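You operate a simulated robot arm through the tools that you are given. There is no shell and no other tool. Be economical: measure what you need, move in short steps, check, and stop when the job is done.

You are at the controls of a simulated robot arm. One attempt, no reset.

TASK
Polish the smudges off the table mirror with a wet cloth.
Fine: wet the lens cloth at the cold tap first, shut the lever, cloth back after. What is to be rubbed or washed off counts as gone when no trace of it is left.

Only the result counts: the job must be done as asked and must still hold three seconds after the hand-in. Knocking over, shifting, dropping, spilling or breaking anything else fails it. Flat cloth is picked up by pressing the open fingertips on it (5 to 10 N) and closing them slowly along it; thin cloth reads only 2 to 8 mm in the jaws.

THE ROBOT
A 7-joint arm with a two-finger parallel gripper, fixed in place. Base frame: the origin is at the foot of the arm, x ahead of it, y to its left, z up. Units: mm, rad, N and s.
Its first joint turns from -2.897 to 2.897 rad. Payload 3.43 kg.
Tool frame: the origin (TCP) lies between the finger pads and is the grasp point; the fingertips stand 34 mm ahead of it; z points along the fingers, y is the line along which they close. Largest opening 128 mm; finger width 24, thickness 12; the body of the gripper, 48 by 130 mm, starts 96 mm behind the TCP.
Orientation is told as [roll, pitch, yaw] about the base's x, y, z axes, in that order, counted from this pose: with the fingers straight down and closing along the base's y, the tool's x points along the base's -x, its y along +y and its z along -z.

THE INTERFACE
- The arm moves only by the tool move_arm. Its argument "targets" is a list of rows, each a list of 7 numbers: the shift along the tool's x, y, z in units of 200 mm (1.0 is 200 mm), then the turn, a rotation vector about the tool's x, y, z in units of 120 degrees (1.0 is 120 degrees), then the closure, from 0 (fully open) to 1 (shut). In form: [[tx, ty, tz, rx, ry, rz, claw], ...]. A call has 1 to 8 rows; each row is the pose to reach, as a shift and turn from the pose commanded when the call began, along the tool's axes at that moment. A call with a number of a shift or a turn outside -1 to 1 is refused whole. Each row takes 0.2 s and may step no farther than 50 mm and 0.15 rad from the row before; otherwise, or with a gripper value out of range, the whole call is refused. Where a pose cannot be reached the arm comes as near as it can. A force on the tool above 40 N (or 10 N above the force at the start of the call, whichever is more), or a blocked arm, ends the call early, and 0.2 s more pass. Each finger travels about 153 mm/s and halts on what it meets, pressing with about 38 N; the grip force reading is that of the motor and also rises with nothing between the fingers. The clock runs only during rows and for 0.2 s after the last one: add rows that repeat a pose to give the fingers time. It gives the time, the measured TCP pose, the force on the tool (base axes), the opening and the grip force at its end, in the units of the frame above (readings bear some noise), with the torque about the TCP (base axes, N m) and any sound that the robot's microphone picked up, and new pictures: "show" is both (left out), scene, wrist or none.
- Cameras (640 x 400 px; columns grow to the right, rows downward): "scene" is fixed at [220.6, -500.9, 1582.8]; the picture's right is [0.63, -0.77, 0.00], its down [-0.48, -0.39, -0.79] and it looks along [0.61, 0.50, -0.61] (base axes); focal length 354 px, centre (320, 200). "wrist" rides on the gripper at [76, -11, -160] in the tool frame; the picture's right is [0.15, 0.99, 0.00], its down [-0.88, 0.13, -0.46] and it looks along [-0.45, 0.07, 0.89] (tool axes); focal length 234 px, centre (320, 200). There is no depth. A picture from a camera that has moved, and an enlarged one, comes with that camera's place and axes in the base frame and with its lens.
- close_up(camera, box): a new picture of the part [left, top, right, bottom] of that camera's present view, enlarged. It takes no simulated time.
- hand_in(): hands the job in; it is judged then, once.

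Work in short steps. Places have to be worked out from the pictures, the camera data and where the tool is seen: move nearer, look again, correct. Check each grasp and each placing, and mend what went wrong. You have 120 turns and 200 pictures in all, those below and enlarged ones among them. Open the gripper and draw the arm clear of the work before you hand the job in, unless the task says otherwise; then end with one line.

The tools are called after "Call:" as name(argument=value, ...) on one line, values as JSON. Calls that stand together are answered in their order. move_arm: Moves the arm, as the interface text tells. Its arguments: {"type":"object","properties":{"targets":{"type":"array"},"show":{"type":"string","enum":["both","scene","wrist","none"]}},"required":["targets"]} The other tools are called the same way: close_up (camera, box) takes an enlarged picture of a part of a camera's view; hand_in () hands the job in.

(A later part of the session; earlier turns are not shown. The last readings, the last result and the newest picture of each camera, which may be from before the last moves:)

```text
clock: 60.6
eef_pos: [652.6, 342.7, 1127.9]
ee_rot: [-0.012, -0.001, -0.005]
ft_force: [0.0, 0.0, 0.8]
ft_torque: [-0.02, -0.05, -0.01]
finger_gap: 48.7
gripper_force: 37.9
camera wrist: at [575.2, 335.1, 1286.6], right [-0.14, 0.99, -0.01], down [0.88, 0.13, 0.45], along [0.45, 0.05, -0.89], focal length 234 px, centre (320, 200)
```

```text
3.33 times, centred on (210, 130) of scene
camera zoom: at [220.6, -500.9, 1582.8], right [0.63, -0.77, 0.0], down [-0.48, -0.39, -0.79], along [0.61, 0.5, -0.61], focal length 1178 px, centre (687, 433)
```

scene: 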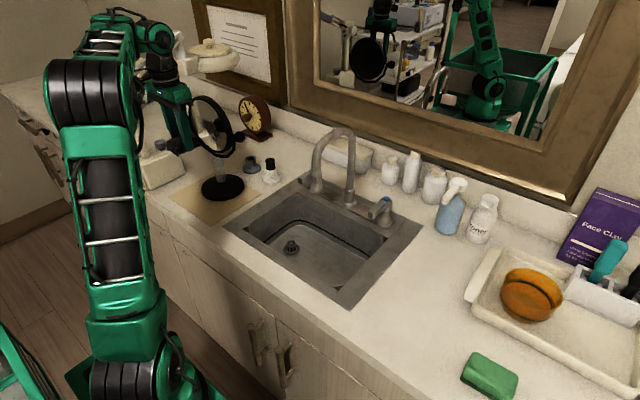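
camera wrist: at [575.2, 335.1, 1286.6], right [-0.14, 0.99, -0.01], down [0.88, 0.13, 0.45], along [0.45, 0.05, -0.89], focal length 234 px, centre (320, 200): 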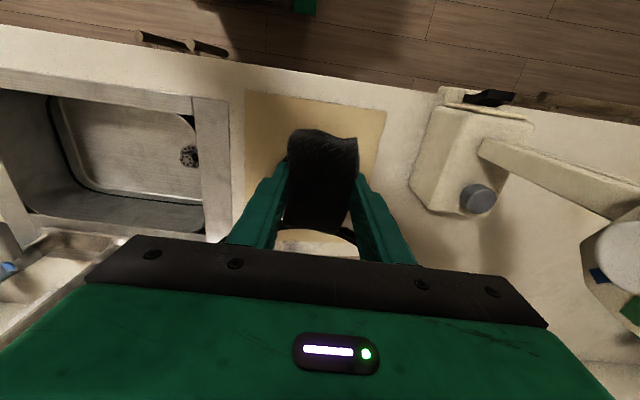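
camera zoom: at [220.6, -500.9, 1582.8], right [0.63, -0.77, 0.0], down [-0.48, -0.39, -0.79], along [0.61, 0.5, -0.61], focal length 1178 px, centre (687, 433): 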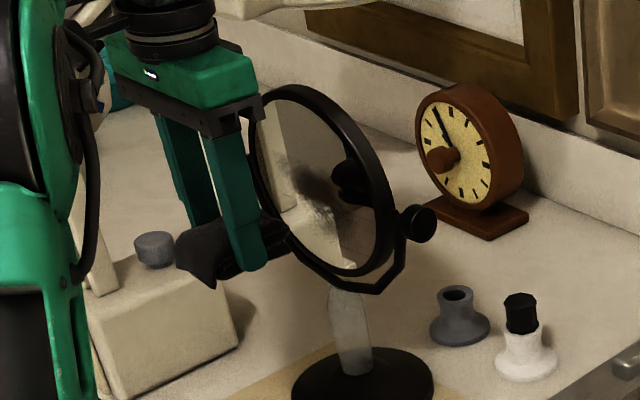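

The reflection of the cloth shows in the glass. I'll approach carefully, watching for contact force.

Call:
move_arm(targets=[[-0.08, 0, 0, 0, 0, 0, 1], [-0.14, 0, 0, 0, 0, 0, 1], [-0.18, 0, 0, 0, 0, 0, 1]], show="none")

Call:
close_up(camera="scene", box=[170, 80, 260, 170])

```text
clock: 61.4
eef_pos: [689.2, 342.6, 1126.6]
ee_rot: [-0.013, 0.0, -0.009]
ft_force: [0.0, -0.3, -0.6]
ft_torque: [0.0, -0.01, -0.01]
finger_gap: 48.9
gripper_force: 37.8
```

```text
4.44 times, centred on (215, 125) of scene
camera zoom: at [220.6, -500.9, 1582.8], right [0.63, -0.77, 0.0], down [-0.48, -0.39, -0.79], along [0.61, 0.5, -0.61], focal length 1571 px, centre (787, 533)
```

zoom: 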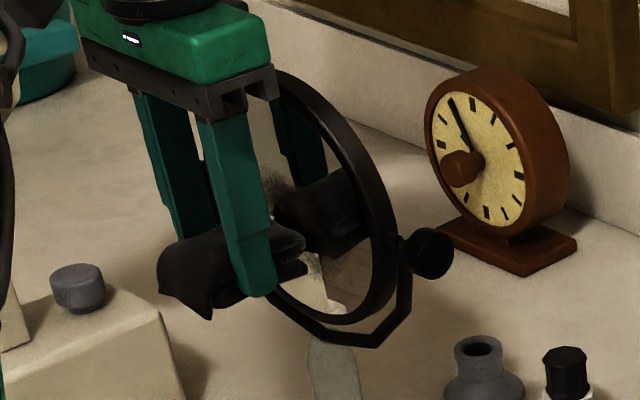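

Call:
close_up(camera="scene", box=[195, 90, 240, 155])

Call:
close_up(camera="wrist", box=[240, 120, 420, 270])

```text
6.15 times, centred on (218, 122) of scene
camera zoom: at [220.6, -500.9, 1582.8], right [0.63, -0.77, 0.0], down [-0.48, -0.39, -0.79], along [0.61, 0.5, -0.61], focal length 2176 px, centre (951, 677)
```

zoom: 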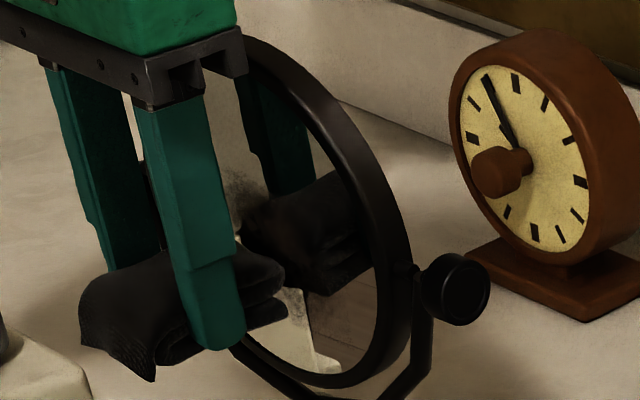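

```text
2.67 times, centred on (330, 195) of wrist
camera zoom: at [611.5, 334.7, 1285.2], right [-0.14, 0.99, -0.01], down [0.88, 0.13, 0.45], along [0.45, 0.05, -0.89], focal length 624 px, centre (293, 213)
```

zoom: 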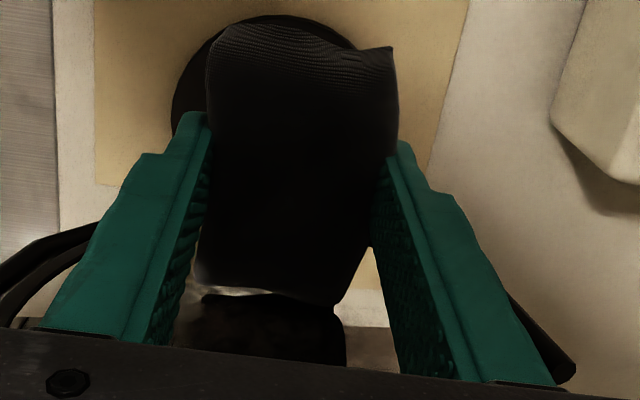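

The cloth's front edge and its reflection nearly meet, only a few mm apart. I'll advance in small steps.

Call:
move_arm(targets=[[-0.01, 0, 0, 0, 0, 0, 1], [-0.02, 0, 0, 0, 0, 0, 1], [-0.03, 0, 0, 0, 0, 0, 1]], show="none")

Call:
close_up(camera="wrist", box=[240, 120, 420, 270])

```text
clock: 62.2
eef_pos: [695.5, 342.6, 1127.0]
ee_rot: [-0.012, -0.002, -0.008]
ft_force: [-3.5, -0.4, 0.0]
ft_torque: [0.0, 0.04, 0.09]
finger_gap: 48.7
gripper_force: 38.2
```

```text
2.67 times, centred on (330, 195) of wrist
camera zoom: at [617.3, 335.1, 1285.5], right [-0.14, 0.99, -0.01], down [0.88, 0.13, 0.45], along [0.45, 0.05, -0.89], focal length 624 px, centre (293, 213)
```

zoom: 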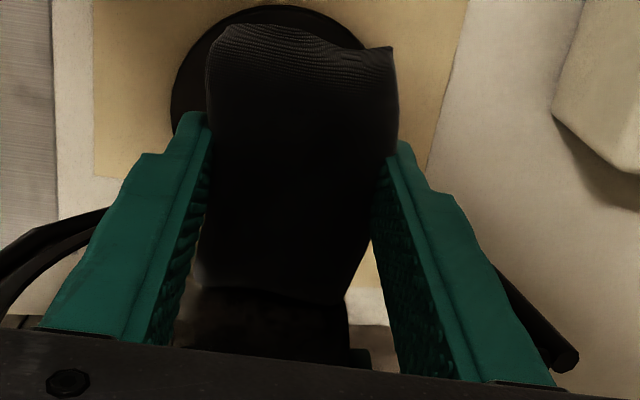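

First contact is at TCP x≈695 with 3.5 N, on the cloth's +y front corner. I'll make a short rubbing stroke sideways at this light pressure.

Call:
move_arm(targets=[[0, -0.06, 0, 0, 0, 0, 1], [0, -0.12, 0, 0, 0, 0, 1], [0, -0.18, 0, 0, 0, 0, 1], [0, -0.12, 0, 0, 0, 0, 1], [0, -0.06, 0, 0, 0, 0, 1], [0, 0, 0, 0, 0, 0, 1], [0, 0.06, 0, 0, 0, 0, 1], [0, 0.1, 0, 0, 0, 0, 1]], show="none")

Call:
close_up(camera="scene", box=[195, 90, 240, 155])

```text
clock: 64.0
eef_pos: [694.2, 362.5, 1126.2]
ee_rot: [-0.011, 0.0, -0.009]
ft_force: [-3.5, 0.1, 0.3]
ft_torque: [-0.01, 0.02, 0.05]
finger_gap: 48.8
gripper_force: 37.7
```

```text
6.15 times, centred on (218, 122) of scene
camera zoom: at [220.6, -500.9, 1582.8], right [0.63, -0.77, 0.0], down [-0.48, -0.39, -0.79], along [0.61, 0.5, -0.61], focal length 2176 px, centre (951, 677)
```

zoom: 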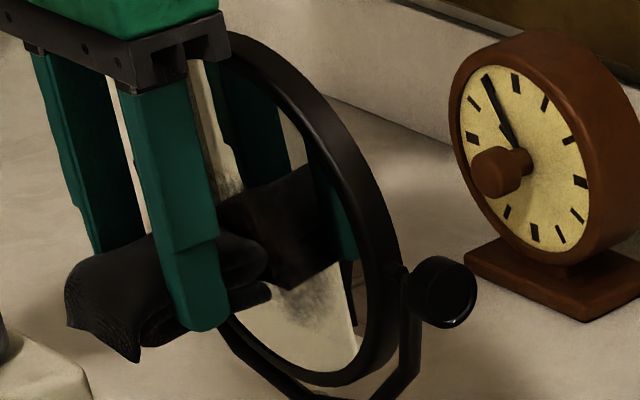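

The contact stays light and the mirror hasn't shifted. I'll move lower by 17 mm and sweep across.

Call:
move_arm(targets=[[0, 0, 0.04, 0, 0, 0, 1], [0, 0, 0.085, 0, 0, 0, 1], [0, -0.07, 0.085, 0, 0, 0, 1], [0, -0.14, 0.085, 0, 0, 0, 1], [0, -0.21, 0.085, 0, 0, 0, 1], [0, -0.28, 0.085, 0, 0, 0, 1], [0, -0.2, 0.085, 0, 0, 0, 1], [0, -0.1, 0.085, 0, 0, 0, 1]], show="none")

Call:
close_up(camera="scene", box=[195, 90, 240, 155])

```text
clock: 65.2
eef_pos: [680.5, 321.1, 1122.9]
ee_rot: [-0.008, -0.019, -0.008]
ft_force: [1.4, -0.8, -1.7]
ft_torque: [-0.01, 0.15, 0.03]
finger_gap: 48.6
gripper_force: 38.2
stopped in row 6: the force on the tool passed its limit at 44 N (the readings are from after the stop); the commanded pose is now the measured one
```

```text
6.15 times, centred on (218, 122) of scene
camera zoom: at [220.6, -500.9, 1582.8], right [0.63, -0.77, 0.0], down [-0.48, -0.39, -0.79], along [0.61, 0.5, -0.61], focal length 2176 px, centre (951, 677)
```

zoom: 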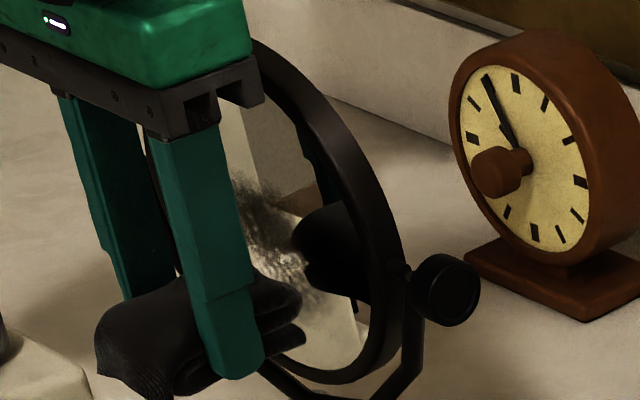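

The cloth bumped the rim on the -y side, but the mirror hasn't moved. I'll back off to see whether the rubbing is having an effect.

Call:
move_arm(targets=[[0.15, 0, 0, 0, 0.009, 0, 1], [0.3, 0.0, 0, 0, 0.009, 0, 1], [0.45, 0.05, 0, 0, 0.009, 0, 1], [0.5, 0.1, 0, 0, 0.009, 0, 1]], show="none")

Call:
close_up(camera="scene", box=[180, 85, 245, 165])

```text
clock: 66.2
eef_pos: [581.2, 340.6, 1122.1]
ee_rot: [-0.007, -0.001, -0.008]
ft_force: [0.6, -0.3, -0.7]
ft_torque: [-0.02, 0.01, 0.03]
finger_gap: 48.8
gripper_force: 37.8
```

```text
5.00 times, centred on (212, 125) of scene
camera zoom: at [220.6, -500.9, 1582.8], right [0.63, -0.77, 0.0], down [-0.48, -0.39, -0.79], along [0.61, 0.5, -0.61], focal length 1768 px, centre (858, 575)
```

zoom: 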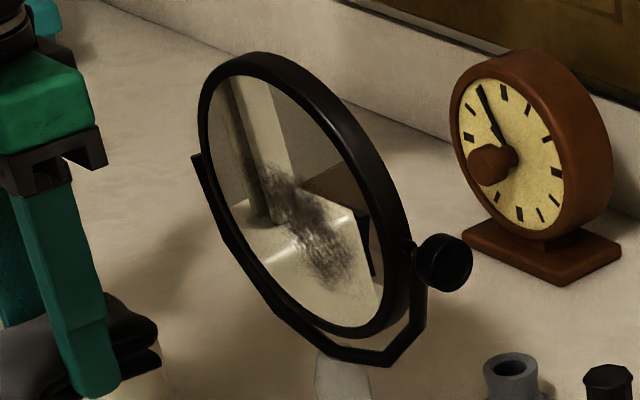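

Call:
close_up(camera="scene", box=[195, 95, 235, 155])

Call:
close_up(camera="wrist", box=[220, 120, 420, 270])

```text
6.67 times, centred on (215, 125) of scene
camera zoom: at [220.6, -500.9, 1582.8], right [0.63, -0.77, 0.0], down [-0.48, -0.39, -0.79], along [0.61, 0.5, -0.61], focal length 2357 px, centre (1020, 700)
```

zoom: 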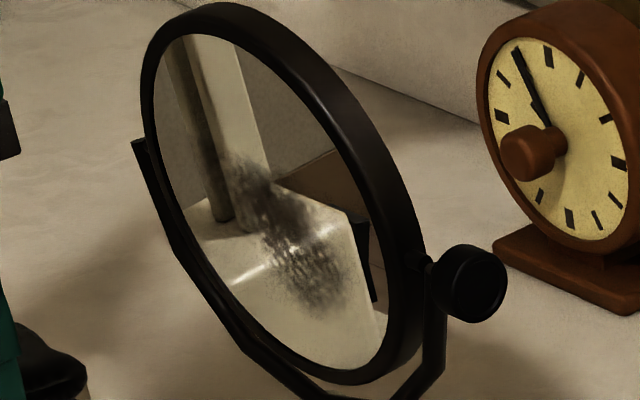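

```text
2.67 times, centred on (320, 195) of wrist
camera zoom: at [505.1, 332.2, 1279.5], right [-0.14, 0.99, -0.01], down [0.88, 0.13, 0.46], along [0.45, 0.06, -0.89], focal length 624 px, centre (320, 213)
```

zoom: 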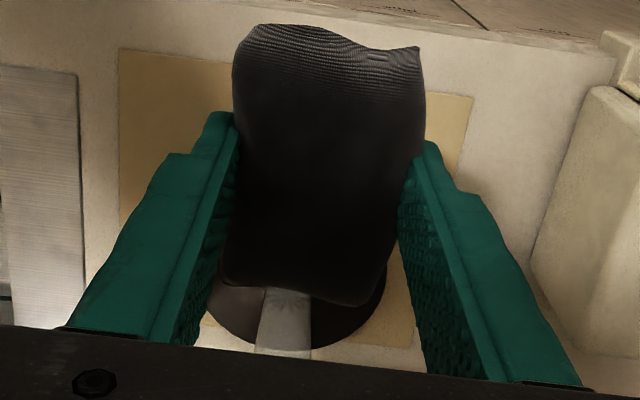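

The smudge is fainter and broken up but still spans about y 320–385, z 1070–1132. The usable glass radius is about 72 mm, so I'll keep off the rim. I'll re-approach at y=350 and z=1110 and rub with more strokes.

Call:
move_arm(targets=[[-0.2, 0.02, 0.03, 0, 0, 0, 1], [-0.4, 0.045, 0.06, 0, 0, 0, 1], [-0.53, 0.045, 0.06, 0, 0, 0, 1], [-0.56, 0.045, 0.06, 0, 0, 0, 1]], show="none")

Call:
move_arm(targets=[[-0.01, 0, 0, 0, 0, 0, 1], [-0.02, 0, 0, 0, 0, 0, 1]], show="none")

```text
clock: 67.2
eef_pos: [693.4, 349.0, 1109.3]
ee_rot: [-0.007, -0.002, -0.008]
ft_force: [-2.4, 0.2, 0.7]
ft_torque: [-0.09, -0.29, 0.03]
finger_gap: 48.9
gripper_force: 37.9
```

```text
clock: 67.8
eef_pos: [698.1, 350.2, 1108.6]
ee_rot: [-0.006, -0.001, -0.009]
ft_force: [-4.1, -0.4, 1.1]
ft_torque: [0.0, -0.15, 0.09]
finger_gap: 48.8
gripper_force: 38.5
```

The torque (-0.29 N·m) shows contact about 100 mm above the TCP, meaning the gripper body touched the rim's top, so the mirror's top must lean toward the robot. I'll back off and lean the tool back to match.

Call:
move_arm(targets=[[0.15, 0, 0, 0, 0, 0, 1], [0.3, 0, 0, 0, -0.05, 0, 1], [0.35, 0, 0, 0, -0.11, 0, 1]], show="both")

Call:
close_up(camera="scene", box=[165, 75, 255, 165])

```text
clock: 68.6
eef_pos: [629.1, 350.3, 1107.9]
ee_rot: [-0.01, -0.232, -0.007]
ft_force: [0.3, -0.4, -0.9]
ft_torque: [0.01, 0.08, 0.0]
finger_gap: 48.8
gripper_force: 37.9
camera wrist: at [515.9, 341.3, 1244.7], right [-0.13, 0.99, -0.04], down [0.75, 0.13, 0.64], along [0.64, 0.05, -0.76], focal length 234 px, centre (320, 200)
```

scene: 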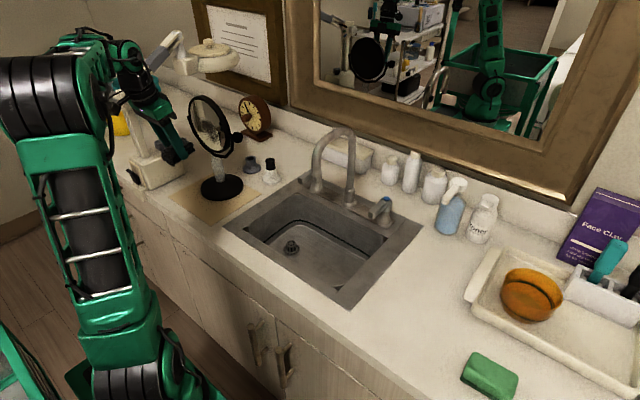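
wrist: 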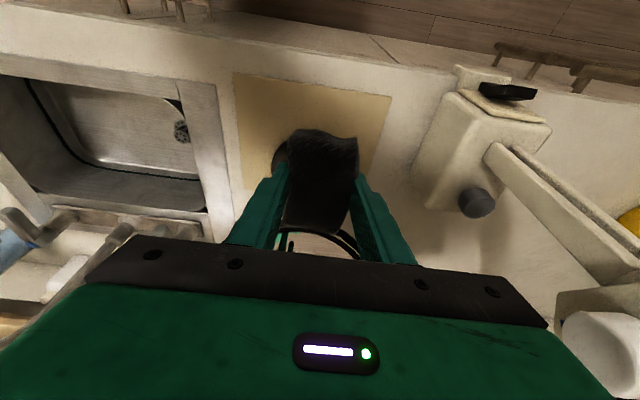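

```text
4.44 times, centred on (210, 120) of scene
camera zoom: at [220.6, -500.9, 1582.8], right [0.63, -0.77, 0.0], down [-0.48, -0.39, -0.79], along [0.61, 0.5, -0.61], focal length 1571 px, centre (809, 556)
```

zoom: 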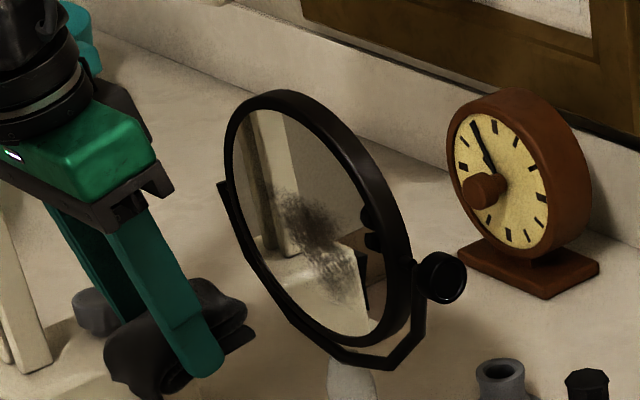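

Call:
close_up(camera="scene", box=[190, 90, 240, 155])

```text
6.15 times, centred on (215, 122) of scene
camera zoom: at [220.6, -500.9, 1582.8], right [0.63, -0.77, 0.0], down [-0.48, -0.39, -0.79], along [0.61, 0.5, -0.61], focal length 2176 px, centre (966, 677)
```

zoom: 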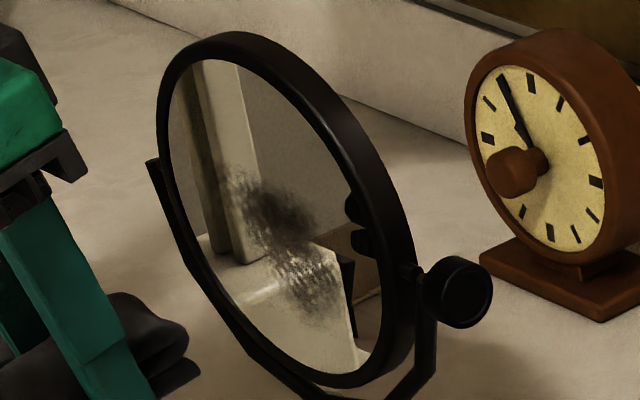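

The mirror is near vertical, so the vertical gripper's body had simply met the protruding rim. Leaning back 0.23 rad, the cloth's lower front edge leads by about 46 mm and the body stays clear. I'll approach at axis height with this lean.

Call:
move_arm(targets=[[-0.14, -0.015, -0.036, 0, 0, 0, 1], [-0.26, -0.03, -0.065, 0, 0, 0, 1], [-0.284, -0.03, -0.072, 0, 0, 0, 1]], show="none")

Call:
move_arm(targets=[[-0.01, 0, 0.002, 0, 0, 0, 1], [-0.02, 0, 0.005, 0, 0, 0, 1], [-0.03, 0, 0.007, 0, 0, 0, 1]], show="none")

```text
clock: 69.4
eef_pos: [680.8, 342.1, 1135.0]
ee_rot: [-0.007, -0.232, -0.005]
ft_force: [-0.2, 0.2, -0.2]
ft_torque: [0.0, 0.01, -0.01]
finger_gap: 48.9
gripper_force: 37.8
```

```text
clock: 70.2
eef_pos: [684.9, 342.7, 1135.8]
ee_rot: [-0.006, -0.23, -0.006]
ft_force: [-1.4, -0.8, 0.3]
ft_torque: [-0.04, 0.07, 0.04]
finger_gap: 48.7
gripper_force: 38.1
```

Light contact at x≈685. I'll press 2 mm further and sweep side to side.

Call:
move_arm(targets=[[-0.01, 0, 0.0023, 0, 0, 0, 1], [-0.01, 0.07, 0.0023, 0, 0, 0, 1], [-0.01, 0.14, 0.0023, 0, 0, 0, 1], [-0.01, 0.07, 0.0023, 0, 0, 0, 1], [-0.01, 0, 0.0023, 0, 0, 0, 1], [-0.01, -0.06, 0.0023, 0, 0, 0, 1], [-0.01, -0.12, 0.0023, 0, 0, 0, 1], [-0.01, 0, 0.0023, 0, 0, 0, 1]], show="none")

Call:
close_up(camera="scene", box=[190, 90, 240, 155])

```text
clock: 72.0
eef_pos: [686.6, 343.4, 1137.5]
ee_rot: [-0.007, -0.232, -0.007]
ft_force: [-3.9, -0.2, -2.0]
ft_torque: [0.03, 0.17, 0.05]
finger_gap: 48.6
gripper_force: 38.1
```

```text
6.15 times, centred on (215, 122) of scene
camera zoom: at [220.6, -500.9, 1582.8], right [0.63, -0.77, 0.0], down [-0.48, -0.39, -0.79], along [0.61, 0.5, -0.61], focal length 2176 px, centre (966, 677)
```

zoom: 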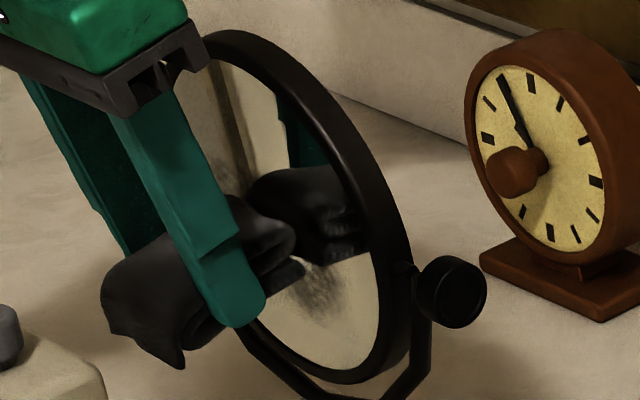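

Good, still 4 N. I'll zigzag downward with the same pressure.

Call:
move_arm(targets=[[0.0115, 0.04, 0.0487, 0, 0, 0, 1], [0.0115, 0.12, 0.0487, 0, 0, 0, 1], [0.0115, 0.03, 0.0487, 0, 0, 0, 1], [0.0115, -0.06, 0.0487, 0, 0, 0, 1], [0.023, -0.06, 0.0973, 0, 0, 0, 1], [0.023, 0.03, 0.0973, 0, 0, 0, 1], [0.023, 0.1, 0.0973, 0, 0, 0, 1], [0.023, 0.0, 0.0973, 0, 0, 0, 1]], show="none")

Call:
close_up(camera="scene", box=[190, 90, 240, 155])

```text
clock: 73.8
eef_pos: [688.4, 343.8, 1116.3]
ee_rot: [-0.006, -0.23, -0.005]
ft_force: [0.0, 0.4, -1.0]
ft_torque: [-0.02, -0.02, 0.0]
finger_gap: 48.7
gripper_force: 38.3
```

```text
6.15 times, centred on (215, 122) of scene
camera zoom: at [220.6, -500.9, 1582.8], right [0.63, -0.77, 0.0], down [-0.48, -0.39, -0.79], along [0.61, 0.5, -0.61], focal length 2176 px, centre (966, 677)
```

zoom: 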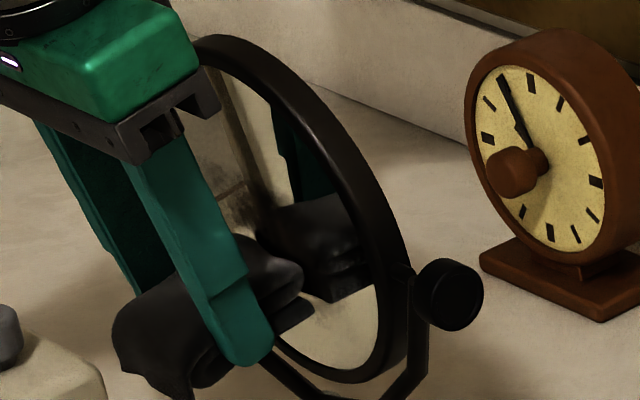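

The contact has faded here, so the plane recedes lower down. I'll press forward a little until it's felt, then keep rubbing.

Call:
move_arm(targets=[[-0.01, 0, 0.0023, 0, 0, 0, 1], [-0.02, 0, 0.0046, 0, 0, 0, 1]], show="none")

Call:
move_arm(targets=[[-0.008, 0, 0.0018, 0, 0, 0, 1], [-0.016, 0, 0.0036, 0, 0, 0, 1]], show="none")

```text
clock: 74.4
eef_pos: [690.8, 343.2, 1118.1]
ee_rot: [-0.006, -0.23, -0.007]
ft_force: [-5.7, -1.1, -0.7]
ft_torque: [-0.01, 0.1, -0.03]
finger_gap: 48.6
gripper_force: 37.9
```

```text
clock: 75.0
eef_pos: [695.2, 343.1, 1114.9]
ee_rot: [-0.007, -0.23, -0.007]
ft_force: [-4.1, -0.2, 1.1]
ft_torque: [0.03, 0.12, 0.01]
finger_gap: 48.8
gripper_force: 38.0
```

It holds about 4–5 N, with the mirror yielding slightly on its pivot. I won't press deeper; I'll sweep sideways here.

Call:
move_arm(targets=[[0, 0.06, 0, 0, 0, 0, 1], [0, 0.12, 0, 0, 0, 0, 1], [0, 0.06, 0, 0, 0, 0, 1], [0, 0, 0, 0, 0, 0, 1], [0, -0.06, 0, 0, 0, 0, 1], [0, -0.11, 0, 0, 0, 0, 1], [0, -0.05, 0, 0, 0, 0, 1], [0, 0, 0, 0, 0, 0, 1]], show="none")

Call:
close_up(camera="scene", box=[190, 90, 240, 155])

```text
clock: 76.8
eef_pos: [696.1, 344.0, 1116.3]
ee_rot: [-0.008, -0.231, -0.006]
ft_force: [-5.1, -1.2, -2.8]
ft_torque: [-0.01, 0.21, -0.09]
finger_gap: 48.8
gripper_force: 38.0
```

```text
6.15 times, centred on (215, 122) of scene
camera zoom: at [220.6, -500.9, 1582.8], right [0.63, -0.77, 0.0], down [-0.48, -0.39, -0.79], along [0.61, 0.5, -0.61], focal length 2176 px, centre (966, 677)
```

zoom: 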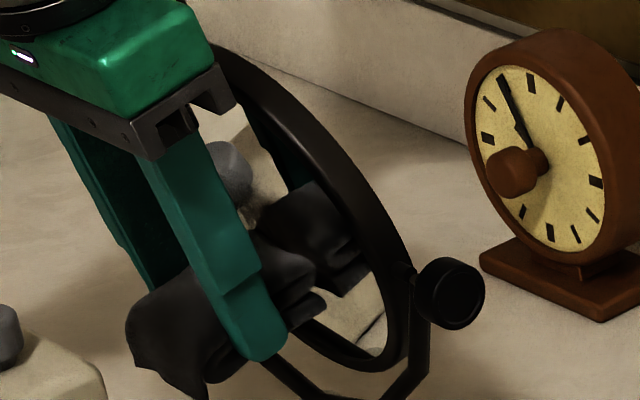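

I'll back off and see how much is left.

Call:
move_arm(targets=[[0.2, 0, -0.046, 0, 0, 0, 1], [0.4, 0, -0.092, 0, 0, 0, 1], [0.55, 0, -0.127, 0, 0, 0, 1]], show="none")

Call:
close_up(camera="scene", box=[190, 90, 240, 155])

```text
clock: 77.6
eef_pos: [584.8, 344.6, 1113.7]
ee_rot: [-0.01, -0.232, -0.007]
ft_force: [1.4, 0.5, -1.0]
ft_torque: [-0.01, 0.07, 0.01]
finger_gap: 48.9
gripper_force: 37.9
```

```text
6.15 times, centred on (215, 122) of scene
camera zoom: at [220.6, -500.9, 1582.8], right [0.63, -0.77, 0.0], down [-0.48, -0.39, -0.79], along [0.61, 0.5, -0.61], focal length 2176 px, centre (966, 677)
```

zoom: 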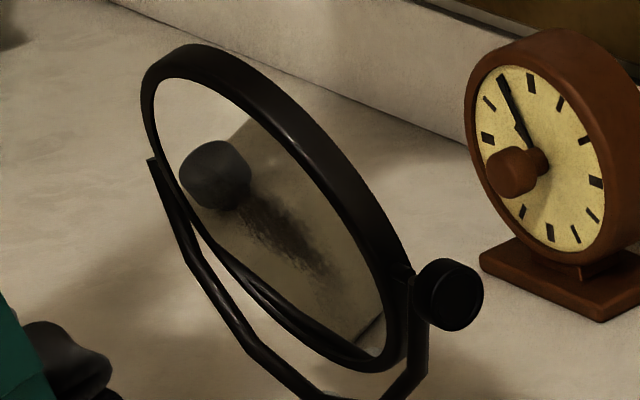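

The mirror has tilted top-forward and a brownish band remains near its centre. I'll move aside and look at it from the front with the wrist camera.

Call:
move_arm(targets=[[0, -0.15, -0.05, 0, -0.06, 0, 1], [0, -0.3, -0.1, 0, -0.12, 0, 1], [0, -0.45, -0.15, 0, -0.18, 0, 1], [0, -0.6, -0.2, 0, -0.24, 0, 1], [0, -0.75, -0.2, 0, -0.3, 0, 1], [0, -0.9, -0.2, 0, -0.36, 0, 1]], show="wrist")

Call:
close_up(camera="wrist", box=[400, 120, 580, 320])

```text
clock: 79.0
eef_pos: [570.3, 165.0, 1156.0]
ee_rot: [-0.013, -0.986, 0.002]
ft_force: [0.6, 0.9, -0.6]
ft_torque: [-0.04, 0.0, -0.02]
finger_gap: 48.7
gripper_force: 37.6
camera wrist: at [395.1, 155.8, 1179.5], right [-0.07, 0.99, -0.13], down [0.11, 0.14, 0.98], along [0.99, 0.06, -0.12], focal length 234 px, centre (320, 200)
```

wrist: 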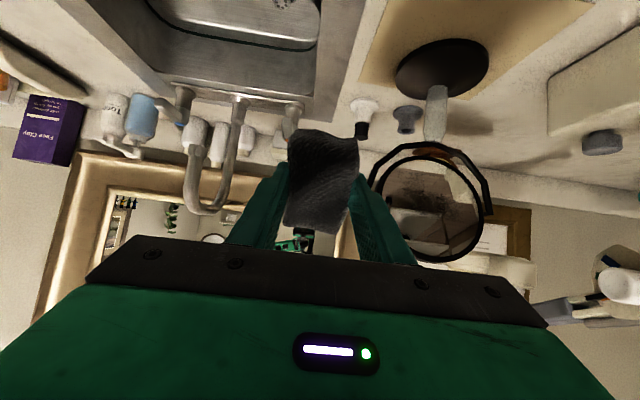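

```text
2.00 times, centred on (490, 220) of wrist
camera zoom: at [395.1, 155.8, 1179.5], right [-0.07, 0.99, -0.13], down [0.11, 0.14, 0.98], along [0.99, 0.06, -0.12], focal length 468 px, centre (-20, 160)
```

zoom: 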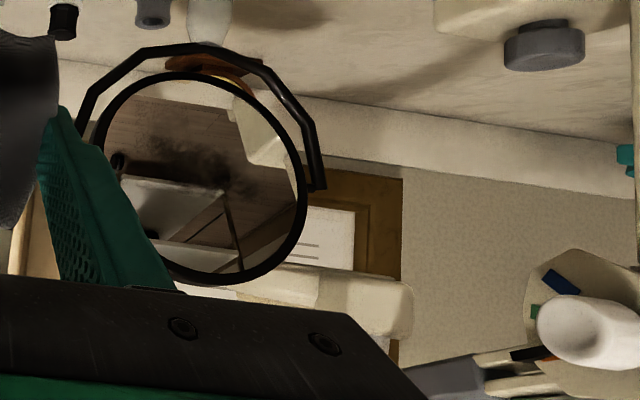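

Call:
close_up(camera="wrist", box=[430, 150, 500, 270])

```text
3.33 times, centred on (465, 210) of wrist
camera zoom: at [395.1, 155.8, 1179.5], right [-0.07, 0.99, -0.13], down [0.11, 0.14, 0.98], along [0.99, 0.06, -0.12], focal length 781 px, centre (-163, 167)
```

zoom: 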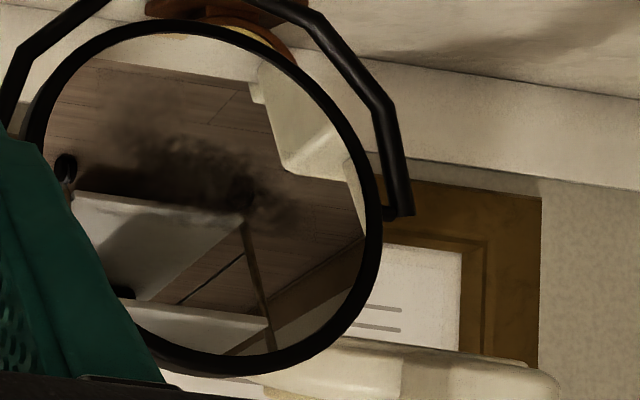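

The remaining smudge is a smaller patch around y 306–377, z 1088–1131, near the mirror's centre. The mirror's present tilt matches my lean, so the cloth's end should lie flat on it. I'll return and rub the centre with more strokes.

Call:
move_arm(targets=[[0.02, 0.15, 0.015, 0, 0.06, 0, 1], [0.045, 0.3, 0.03, 0, 0.12, 0, 1], [0.07, 0.45, 0.045, 0, 0.18, 0, 1], [0.095, 0.6, 0.06, 0, 0.24, 0, 1], [0.12, 0.75, 0.08, 0, 0.3, 0, 1], [0.142, 0.9, 0.094, 0, 0.36, 0, 1]], show="none")

```text
clock: 80.4
eef_pos: [573.0, 344.5, 1120.2]
ee_rot: [-0.006, -0.231, -0.006]
ft_force: [-1.2, 0.1, 0.1]
ft_torque: [0.0, -0.05, 0.0]
finger_gap: 48.7
gripper_force: 37.9
```

Call:
move_arm(targets=[[-0.2, 0, 0.047, 0, 0, 0, 1], [-0.4, 0, 0.095, 0, 0, 0, 1], [-0.5, 0, 0.118, 0, 0, 0, 1], [-0.545, 0, 0.129, 0, 0, 0, 1], [-0.56, 0, 0.132, 0, 0, 0, 1], [-0.575, 0, 0.136, 0, 0, 0, 1]], show="none")

```text
clock: 81.8
eef_pos: [690.8, 344.3, 1120.1]
ee_rot: [-0.007, -0.233, -0.007]
ft_force: [-0.3, 0.3, 0.4]
ft_torque: [-0.01, -0.02, 0.03]
finger_gap: 49.0
gripper_force: 38.3
```

Call:
move_arm(targets=[[-0.012, 0, 0.003, 0, 0, 0, 1], [-0.024, 0, 0.006, 0, 0, 0, 1], [-0.03, 0, 0.007, 0, 0, 0, 1]], show="none")

```text
clock: 82.6
eef_pos: [698.0, 342.3, 1120.9]
ee_rot: [-0.007, -0.231, -0.007]
ft_force: [-3.4, -0.2, 0.1]
ft_torque: [-0.01, 0.02, -0.07]
finger_gap: 49.1
gripper_force: 37.6
```

Flat contact, with the centre of pressure near the axis. I'll add 1 mm and rub with long strokes.

Call:
move_arm(targets=[[-0.006, 0.1, 0.001, 0, 0, 0, 1], [-0.006, 0.18, 0.001, 0, 0, 0, 1], [-0.006, 0.08, 0.001, 0, 0, 0, 1], [-0.006, -0.02, 0.001, 0, 0, 0, 1], [-0.006, -0.12, 0.001, 0, 0, 0, 1], [-0.006, -0.02, 0.001, 0, 0, 0, 1], [-0.006, 0.1, 0.001, 0, 0, 0, 1], [-0.006, 0.18, 0.001, 0, 0, 0, 1]], show="none")

Call:
close_up(camera="scene", box=[190, 90, 240, 155])

```text
clock: 84.4
eef_pos: [698.6, 379.4, 1118.7]
ee_rot: [-0.006, -0.23, -0.007]
ft_force: [-2.7, 0.1, -2.0]
ft_torque: [0.06, 0.06, -0.03]
finger_gap: 48.6
gripper_force: 38.5
```

```text
6.15 times, centred on (215, 122) of scene
camera zoom: at [220.6, -500.9, 1582.8], right [0.63, -0.77, 0.0], down [-0.48, -0.39, -0.79], along [0.61, 0.5, -0.61], focal length 2176 px, centre (966, 677)
```

zoom: 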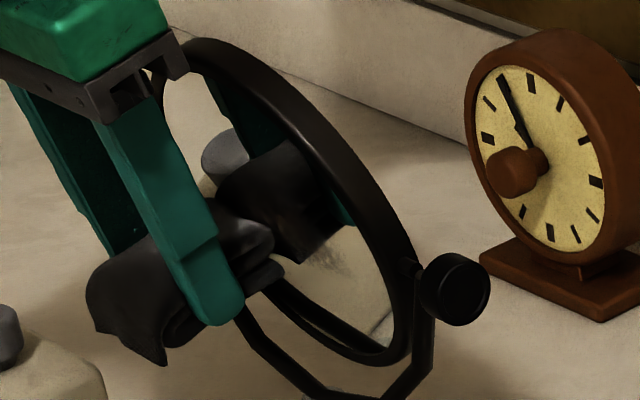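

Tool z is now parallel to the glass, so a raster in tool y/z will keep contact. I'll sweep lower rows.

Call:
move_arm(targets=[[0, -0.06, 0.05, 0, 0, 0, 1], [0, -0.16, 0.05, 0, 0, 0, 1], [0, -0.27, 0.05, 0, 0, 0, 1], [0, -0.26, 0.1, 0, 0, 0, 1], [0, -0.16, 0.1, 0, 0, 0, 1], [0, -0.07, 0.1, 0, 0, 0, 1], [0, -0.16, 0.1, 0, 0, 0, 1], [0, -0.25, 0.1, 0, 0, 0, 1]], show="none")

Call:
close_up(camera="scene", box=[190, 90, 240, 155])

```text
clock: 86.2
eef_pos: [702.2, 329.5, 1101.9]
ee_rot: [-0.005, -0.233, -0.006]
ft_force: [-5.0, 4.5, 13.0]
ft_torque: [-0.33, -0.85, 0.07]
finger_gap: 48.7
gripper_force: 37.7
```

```text
6.15 times, centred on (215, 122) of scene
camera zoom: at [220.6, -500.9, 1582.8], right [0.63, -0.77, 0.0], down [-0.48, -0.39, -0.79], along [0.61, 0.5, -0.61], focal length 2176 px, centre (966, 677)
```

zoom: 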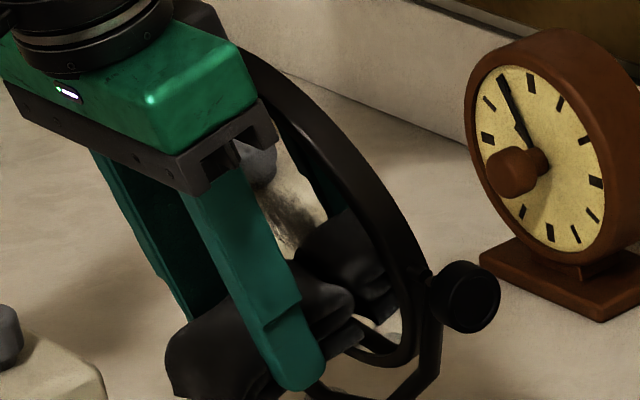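

The force rose to 13 N vertically because the gripper body is resting on the rim's top and disturbing the stand. I'll back straight off now.

Call:
move_arm(targets=[[0.08, 0.0, -0.06, 0, 0, 0, 1], [0.25, 0.03, -0.1, 0, 0, 0, 1], [0.45, 0.06, -0.12, 0, 0, 0, 1], [0.6, 0.06, -0.14, 0, 0, 0, 1]], show="scene")

Call:
close_up(camera="scene", box=[170, 85, 260, 215])

```text
clock: 87.2
eef_pos: [579.7, 340.7, 1100.5]
ee_rot: [-0.006, -0.23, -0.006]
ft_force: [1.1, 0.0, -1.5]
ft_torque: [-0.01, 0.06, 0.02]
finger_gap: 48.8
gripper_force: 37.7
```

scene: 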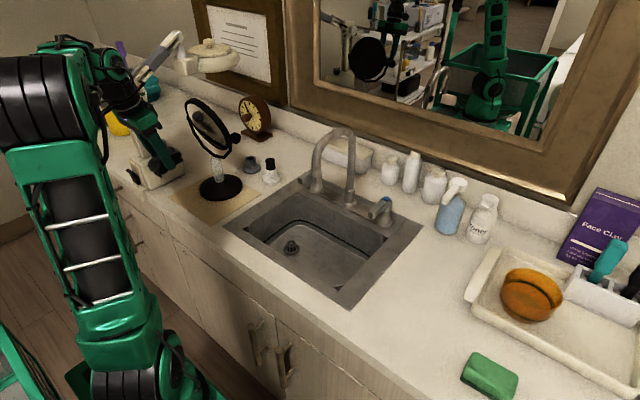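

```text
3.08 times, centred on (215, 150) of scene
camera zoom: at [220.6, -500.9, 1582.8], right [0.63, -0.77, 0.0], down [-0.48, -0.39, -0.79], along [0.61, 0.5, -0.61], focal length 1088 px, centre (643, 354)
```

zoom: 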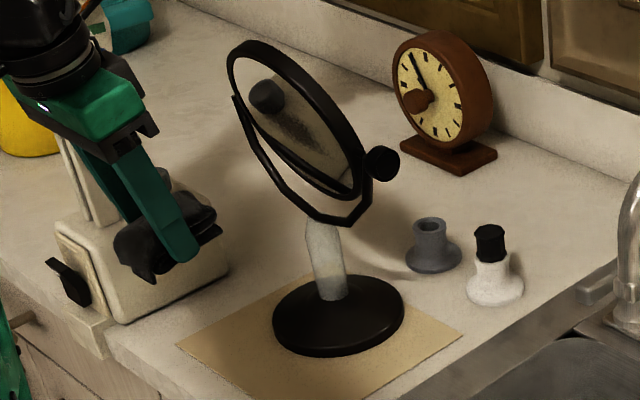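

The mirror's base slid about 5 mm and it is tilted further forward. I'll use lighter forces and lean the hand well back (-0.6 rad), so only the cloth's edge leads by about 50 mm and nothing else can reach the rim. First I'll set that pose opposite the upper glass.

Call:
move_arm(targets=[[-0.05, 0.005, -0.1, 0, -0.05, 0, 1], [-0.12, 0.01, -0.19, 0, -0.1, 0, 1], [-0.2, 0.015, -0.27, 0, -0.15, 0, 1], [-0.29, 0.015, -0.35, 0, -0.177, 0, 1]], show="wrist")

Call:
close_up(camera="scene", box=[180, 75, 250, 165])

```text
clock: 88.2
eef_pos: [622.3, 344.8, 1182.2]
ee_rot: [-0.012, -0.604, -0.004]
ft_force: [0.2, -0.4, -1.1]
ft_torque: [0.01, 0.05, -0.03]
finger_gap: 48.8
gripper_force: 38.1
camera wrist: at [467.5, 336.2, 1269.6], right [-0.11, 0.99, -0.09], down [0.47, 0.13, 0.87], along [0.88, 0.05, -0.48], focal length 234 px, centre (320, 200)
```

wrist: 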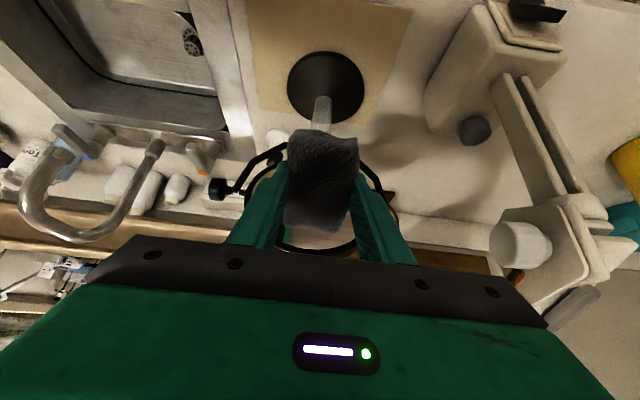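

```text
4.44 times, centred on (215, 120) of scene
camera zoom: at [220.6, -500.9, 1582.8], right [0.63, -0.77, 0.0], down [-0.48, -0.39, -0.79], along [0.61, 0.5, -0.61], focal length 1571 px, centre (787, 556)
```

zoom: 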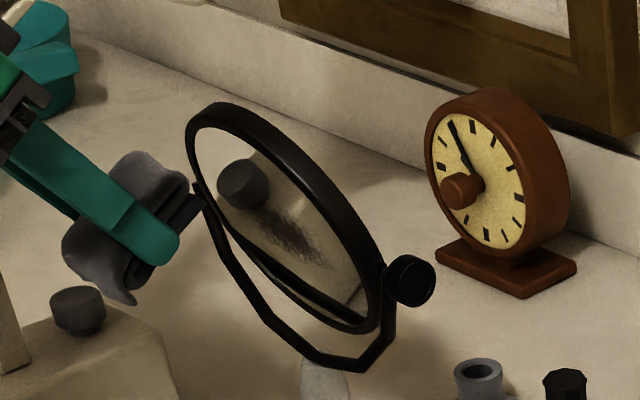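

The mirror has tipped forward by about 35°. I'll press gently on its upper part with the cloth to swing it back upright.

Call:
move_arm(targets=[[-0.04, 0, 0.028, 0, 0, 0, 1], [-0.07, 0, 0.048, 0, 0, 0, 1], [-0.1, 0, 0.069, 0, 0, 0, 1], [-0.125, 0, 0.086, 0, 0, 0, 1]], show="none")

Call:
close_up(camera="scene", box=[180, 75, 250, 165])

```text
clock: 89.2
eef_pos: [652.8, 344.7, 1182.9]
ee_rot: [-0.011, -0.603, -0.002]
ft_force: [-0.3, 1.1, -0.8]
ft_torque: [-0.03, -0.02, 0.0]
finger_gap: 48.9
gripper_force: 37.9
```

```text
4.44 times, centred on (215, 120) of scene
camera zoom: at [220.6, -500.9, 1582.8], right [0.63, -0.77, 0.0], down [-0.48, -0.39, -0.79], along [0.61, 0.5, -0.61], focal length 1571 px, centre (787, 556)
```

zoom: 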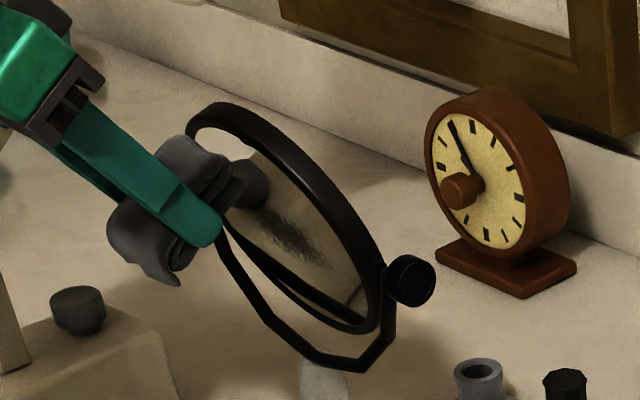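

Call:
move_arm(targets=[[-0.02, 0, 0.014, 0, 0, 0, 1], [-0.04, 0, 0.028, 0, 0, 0, 1], [-0.06, 0, 0.042, 0, 0, 0, 1], [-0.08, 0, 0.056, 0, 0, 0, 1]], show="none")

Call:
close_up(camera="scene", box=[180, 75, 250, 165])

```text
clock: 90.2
eef_pos: [668.7, 344.9, 1182.4]
ee_rot: [-0.008, -0.603, -0.004]
ft_force: [-2.7, -0.6, -0.3]
ft_torque: [-0.01, 0.02, 0.1]
finger_gap: 48.7
gripper_force: 38.5
```

```text
4.44 times, centred on (215, 120) of scene
camera zoom: at [220.6, -500.9, 1582.8], right [0.63, -0.77, 0.0], down [-0.48, -0.39, -0.79], along [0.61, 0.5, -0.61], focal length 1571 px, centre (787, 556)
```

zoom: 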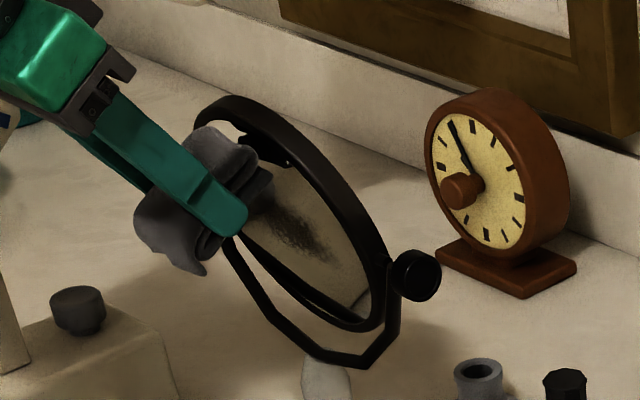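

It's rotating back under about 2.7 N. I'll continue another 20 mm.

Call:
move_arm(targets=[[-0.02, 0, 0.014, 0, 0, 0, 1], [-0.04, 0, 0.028, 0, 0, 0, 1], [-0.06, 0, 0.042, 0, 0, 0, 1], [-0.08, 0, 0.056, 0, 0, 0, 1], [-0.1, 0, 0.07, 0, 0, 0, 1]], show="none")

Call:
close_up(camera="scene", box=[180, 75, 250, 165])

```text
clock: 91.4
eef_pos: [695.4, 344.8, 1181.5]
ee_rot: [-0.009, -0.603, -0.004]
ft_force: [-3.4, 1.3, -0.3]
ft_torque: [0.0, 0.0, 0.01]
finger_gap: 48.9
gripper_force: 38.3
```

```text
4.44 times, centred on (215, 120) of scene
camera zoom: at [220.6, -500.9, 1582.8], right [0.63, -0.77, 0.0], down [-0.48, -0.39, -0.79], along [0.61, 0.5, -0.61], focal length 1571 px, centre (787, 556)
```

zoom: 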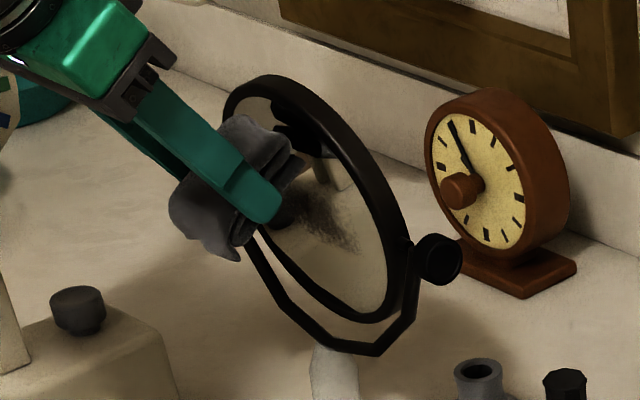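

The knob moved as well, so the stand may be sliding or tipping back. I'll stop and look at the base.

Call:
close_up(camera="scene", box=[170, 85, 260, 215])

```text
3.08 times, centred on (215, 150) of scene
camera zoom: at [220.6, -500.9, 1582.8], right [0.63, -0.77, 0.0], down [-0.48, -0.39, -0.79], along [0.61, 0.5, -0.61], focal length 1088 px, centre (643, 354)
```

zoom: 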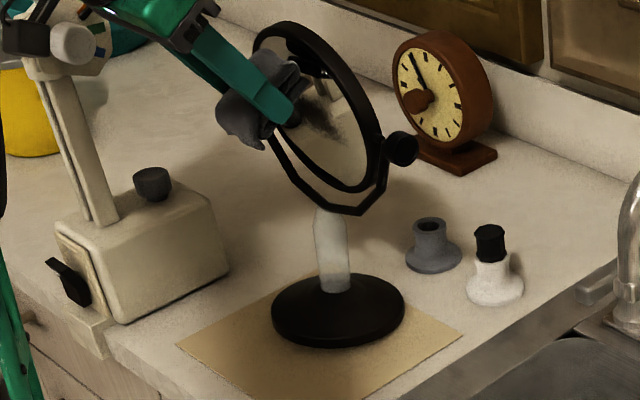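

The base is starting to tip back at 3.4 N, so I need to ease off at once, slowly.

Call:
move_arm(targets=[[0.015, 0, -0.01, 0, 0, 0, 1], [0.03, 0, -0.02, 0, 0, 0, 1], [0.05, 0, -0.034, 0, 0, 0, 1], [0.07, 0, -0.048, 0, 0, 0, 1], [0.1, 0, -0.07, 0, 0, 0, 1], [0.16, 0, -0.11, 0, 0, 0, 1], [0.3, 0, -0.2, 0, 0, 0, 1]], show="none")

Call:
close_up(camera="scene", box=[170, 85, 260, 215])

```text
clock: 93.0
eef_pos: [624.3, 346.6, 1180.7]
ee_rot: [-0.009, -0.602, -0.004]
ft_force: [0.8, -0.7, -1.0]
ft_torque: [0.01, -0.01, 0.0]
finger_gap: 49.0
gripper_force: 37.9
```

```text
3.08 times, centred on (215, 150) of scene
camera zoom: at [220.6, -500.9, 1582.8], right [0.63, -0.77, 0.0], down [-0.48, -0.39, -0.79], along [0.61, 0.5, -0.61], focal length 1088 px, centre (643, 354)
```

zoom: 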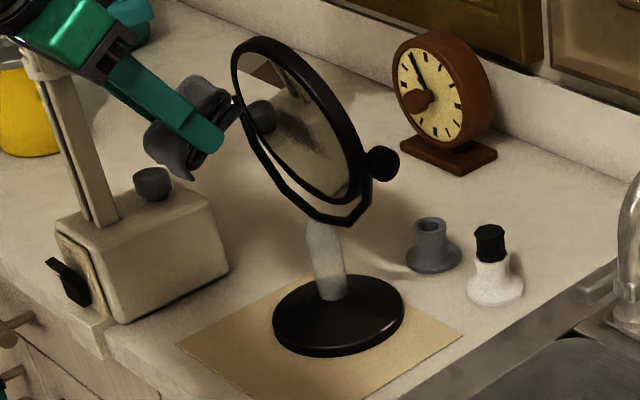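

It settled back upright with the base in place. The stand tips above roughly 3–4 N, so I must stay at about 2 N. I'll look at the smudge now.

Call:
close_up(camera="scene", box=[195, 90, 235, 150])

```text
6.67 times, centred on (215, 120) of scene
camera zoom: at [220.6, -500.9, 1582.8], right [0.63, -0.77, 0.0], down [-0.48, -0.39, -0.79], along [0.61, 0.5, -0.61], focal length 2357 px, centre (1020, 733)
```

zoom: 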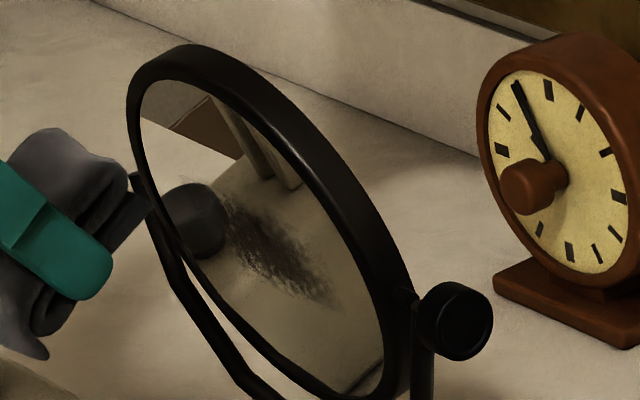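

The remaining band is about 75 × 35 mm, centred on the glass. So far only a corner of the cloth has been touching, so I must steer that contact point over the band. I'll approach at axis height with the leaned-back pose.

Call:
move_arm(targets=[[0.05, -0.005, 0.15, 0, 0, 0, 1], [0.03, -0.01, 0.28, 0, 0, 0, 1], [-0.033, -0.01, 0.357, 0, 0, 0, 1]], show="none")

Call:
move_arm(targets=[[-0.012, 0, 0.008, 0, 0, 0, 1], [-0.024, 0, 0.017, 0, 0, 0, 1], [-0.036, 0, 0.025, 0, 0, 0, 1]], show="none")

Call:
close_up(camera="scene", box=[190, 90, 240, 155])

```text
clock: 93.8
eef_pos: [668.8, 343.1, 1126.2]
ee_rot: [-0.008, -0.603, -0.003]
ft_force: [-0.8, -0.2, -0.3]
ft_torque: [-0.01, 0.03, 0.0]
finger_gap: 48.8
gripper_force: 37.8
```

```text
clock: 94.6
eef_pos: [676.3, 342.1, 1126.1]
ee_rot: [-0.01, -0.602, -0.004]
ft_force: [-1.6, -0.4, -0.4]
ft_torque: [0.03, 0.05, -0.04]
finger_gap: 48.9
gripper_force: 38.4
```

```text
6.15 times, centred on (215, 122) of scene
camera zoom: at [220.6, -500.9, 1582.8], right [0.63, -0.77, 0.0], down [-0.48, -0.39, -0.79], along [0.61, 0.5, -0.61], focal length 2176 px, centre (966, 677)
```

zoom: 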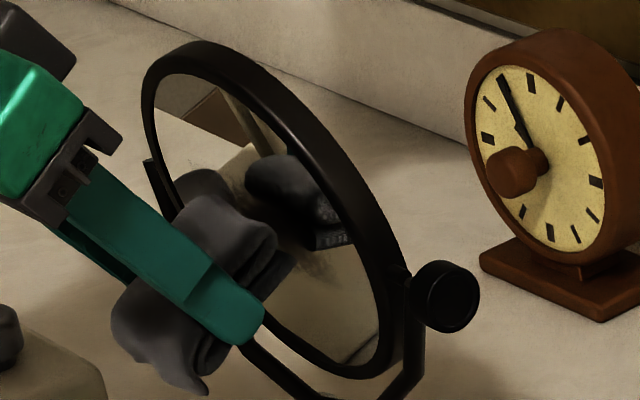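

Touching at about 1.6 N. I'll add 1 mm and sweep in y at this height.

Call:
move_arm(targets=[[-0.005, 0, 0.0035, 0, 0, 0, 1], [-0.005, 0.08, 0.0035, 0, 0, 0, 1], [-0.005, 0.16, 0.0035, 0, 0, 0, 1], [-0.005, 0.08, 0.0035, 0, 0, 0, 1], [-0.005, 0, 0.0035, 0, 0, 0, 1], [-0.005, -0.08, 0.0035, 0, 0, 0, 1], [-0.005, -0.13, 0.0035, 0, 0, 0, 1], [-0.005, -0.05, 0.0035, 0, 0, 0, 1]], show="none")

Call:
close_up(camera="scene", box=[190, 90, 240, 155])

```text
clock: 96.4
eef_pos: [678.7, 333.4, 1126.1]
ee_rot: [-0.007, -0.601, -0.004]
ft_force: [-3.6, -2.0, -1.8]
ft_torque: [-0.05, 0.15, -0.04]
finger_gap: 48.9
gripper_force: 37.7
```

```text
6.15 times, centred on (215, 122) of scene
camera zoom: at [220.6, -500.9, 1582.8], right [0.63, -0.77, 0.0], down [-0.48, -0.39, -0.79], along [0.61, 0.5, -0.61], focal length 2176 px, centre (966, 677)
```

zoom: 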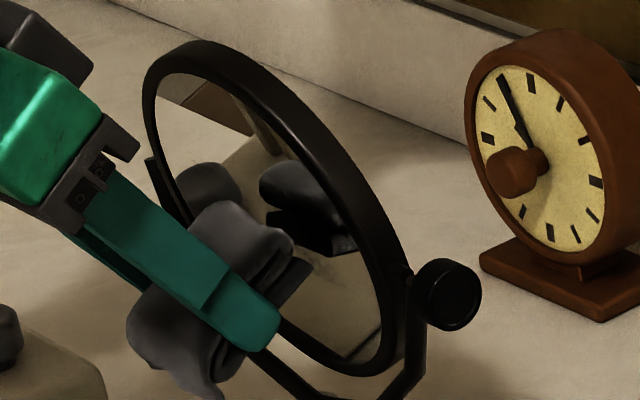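

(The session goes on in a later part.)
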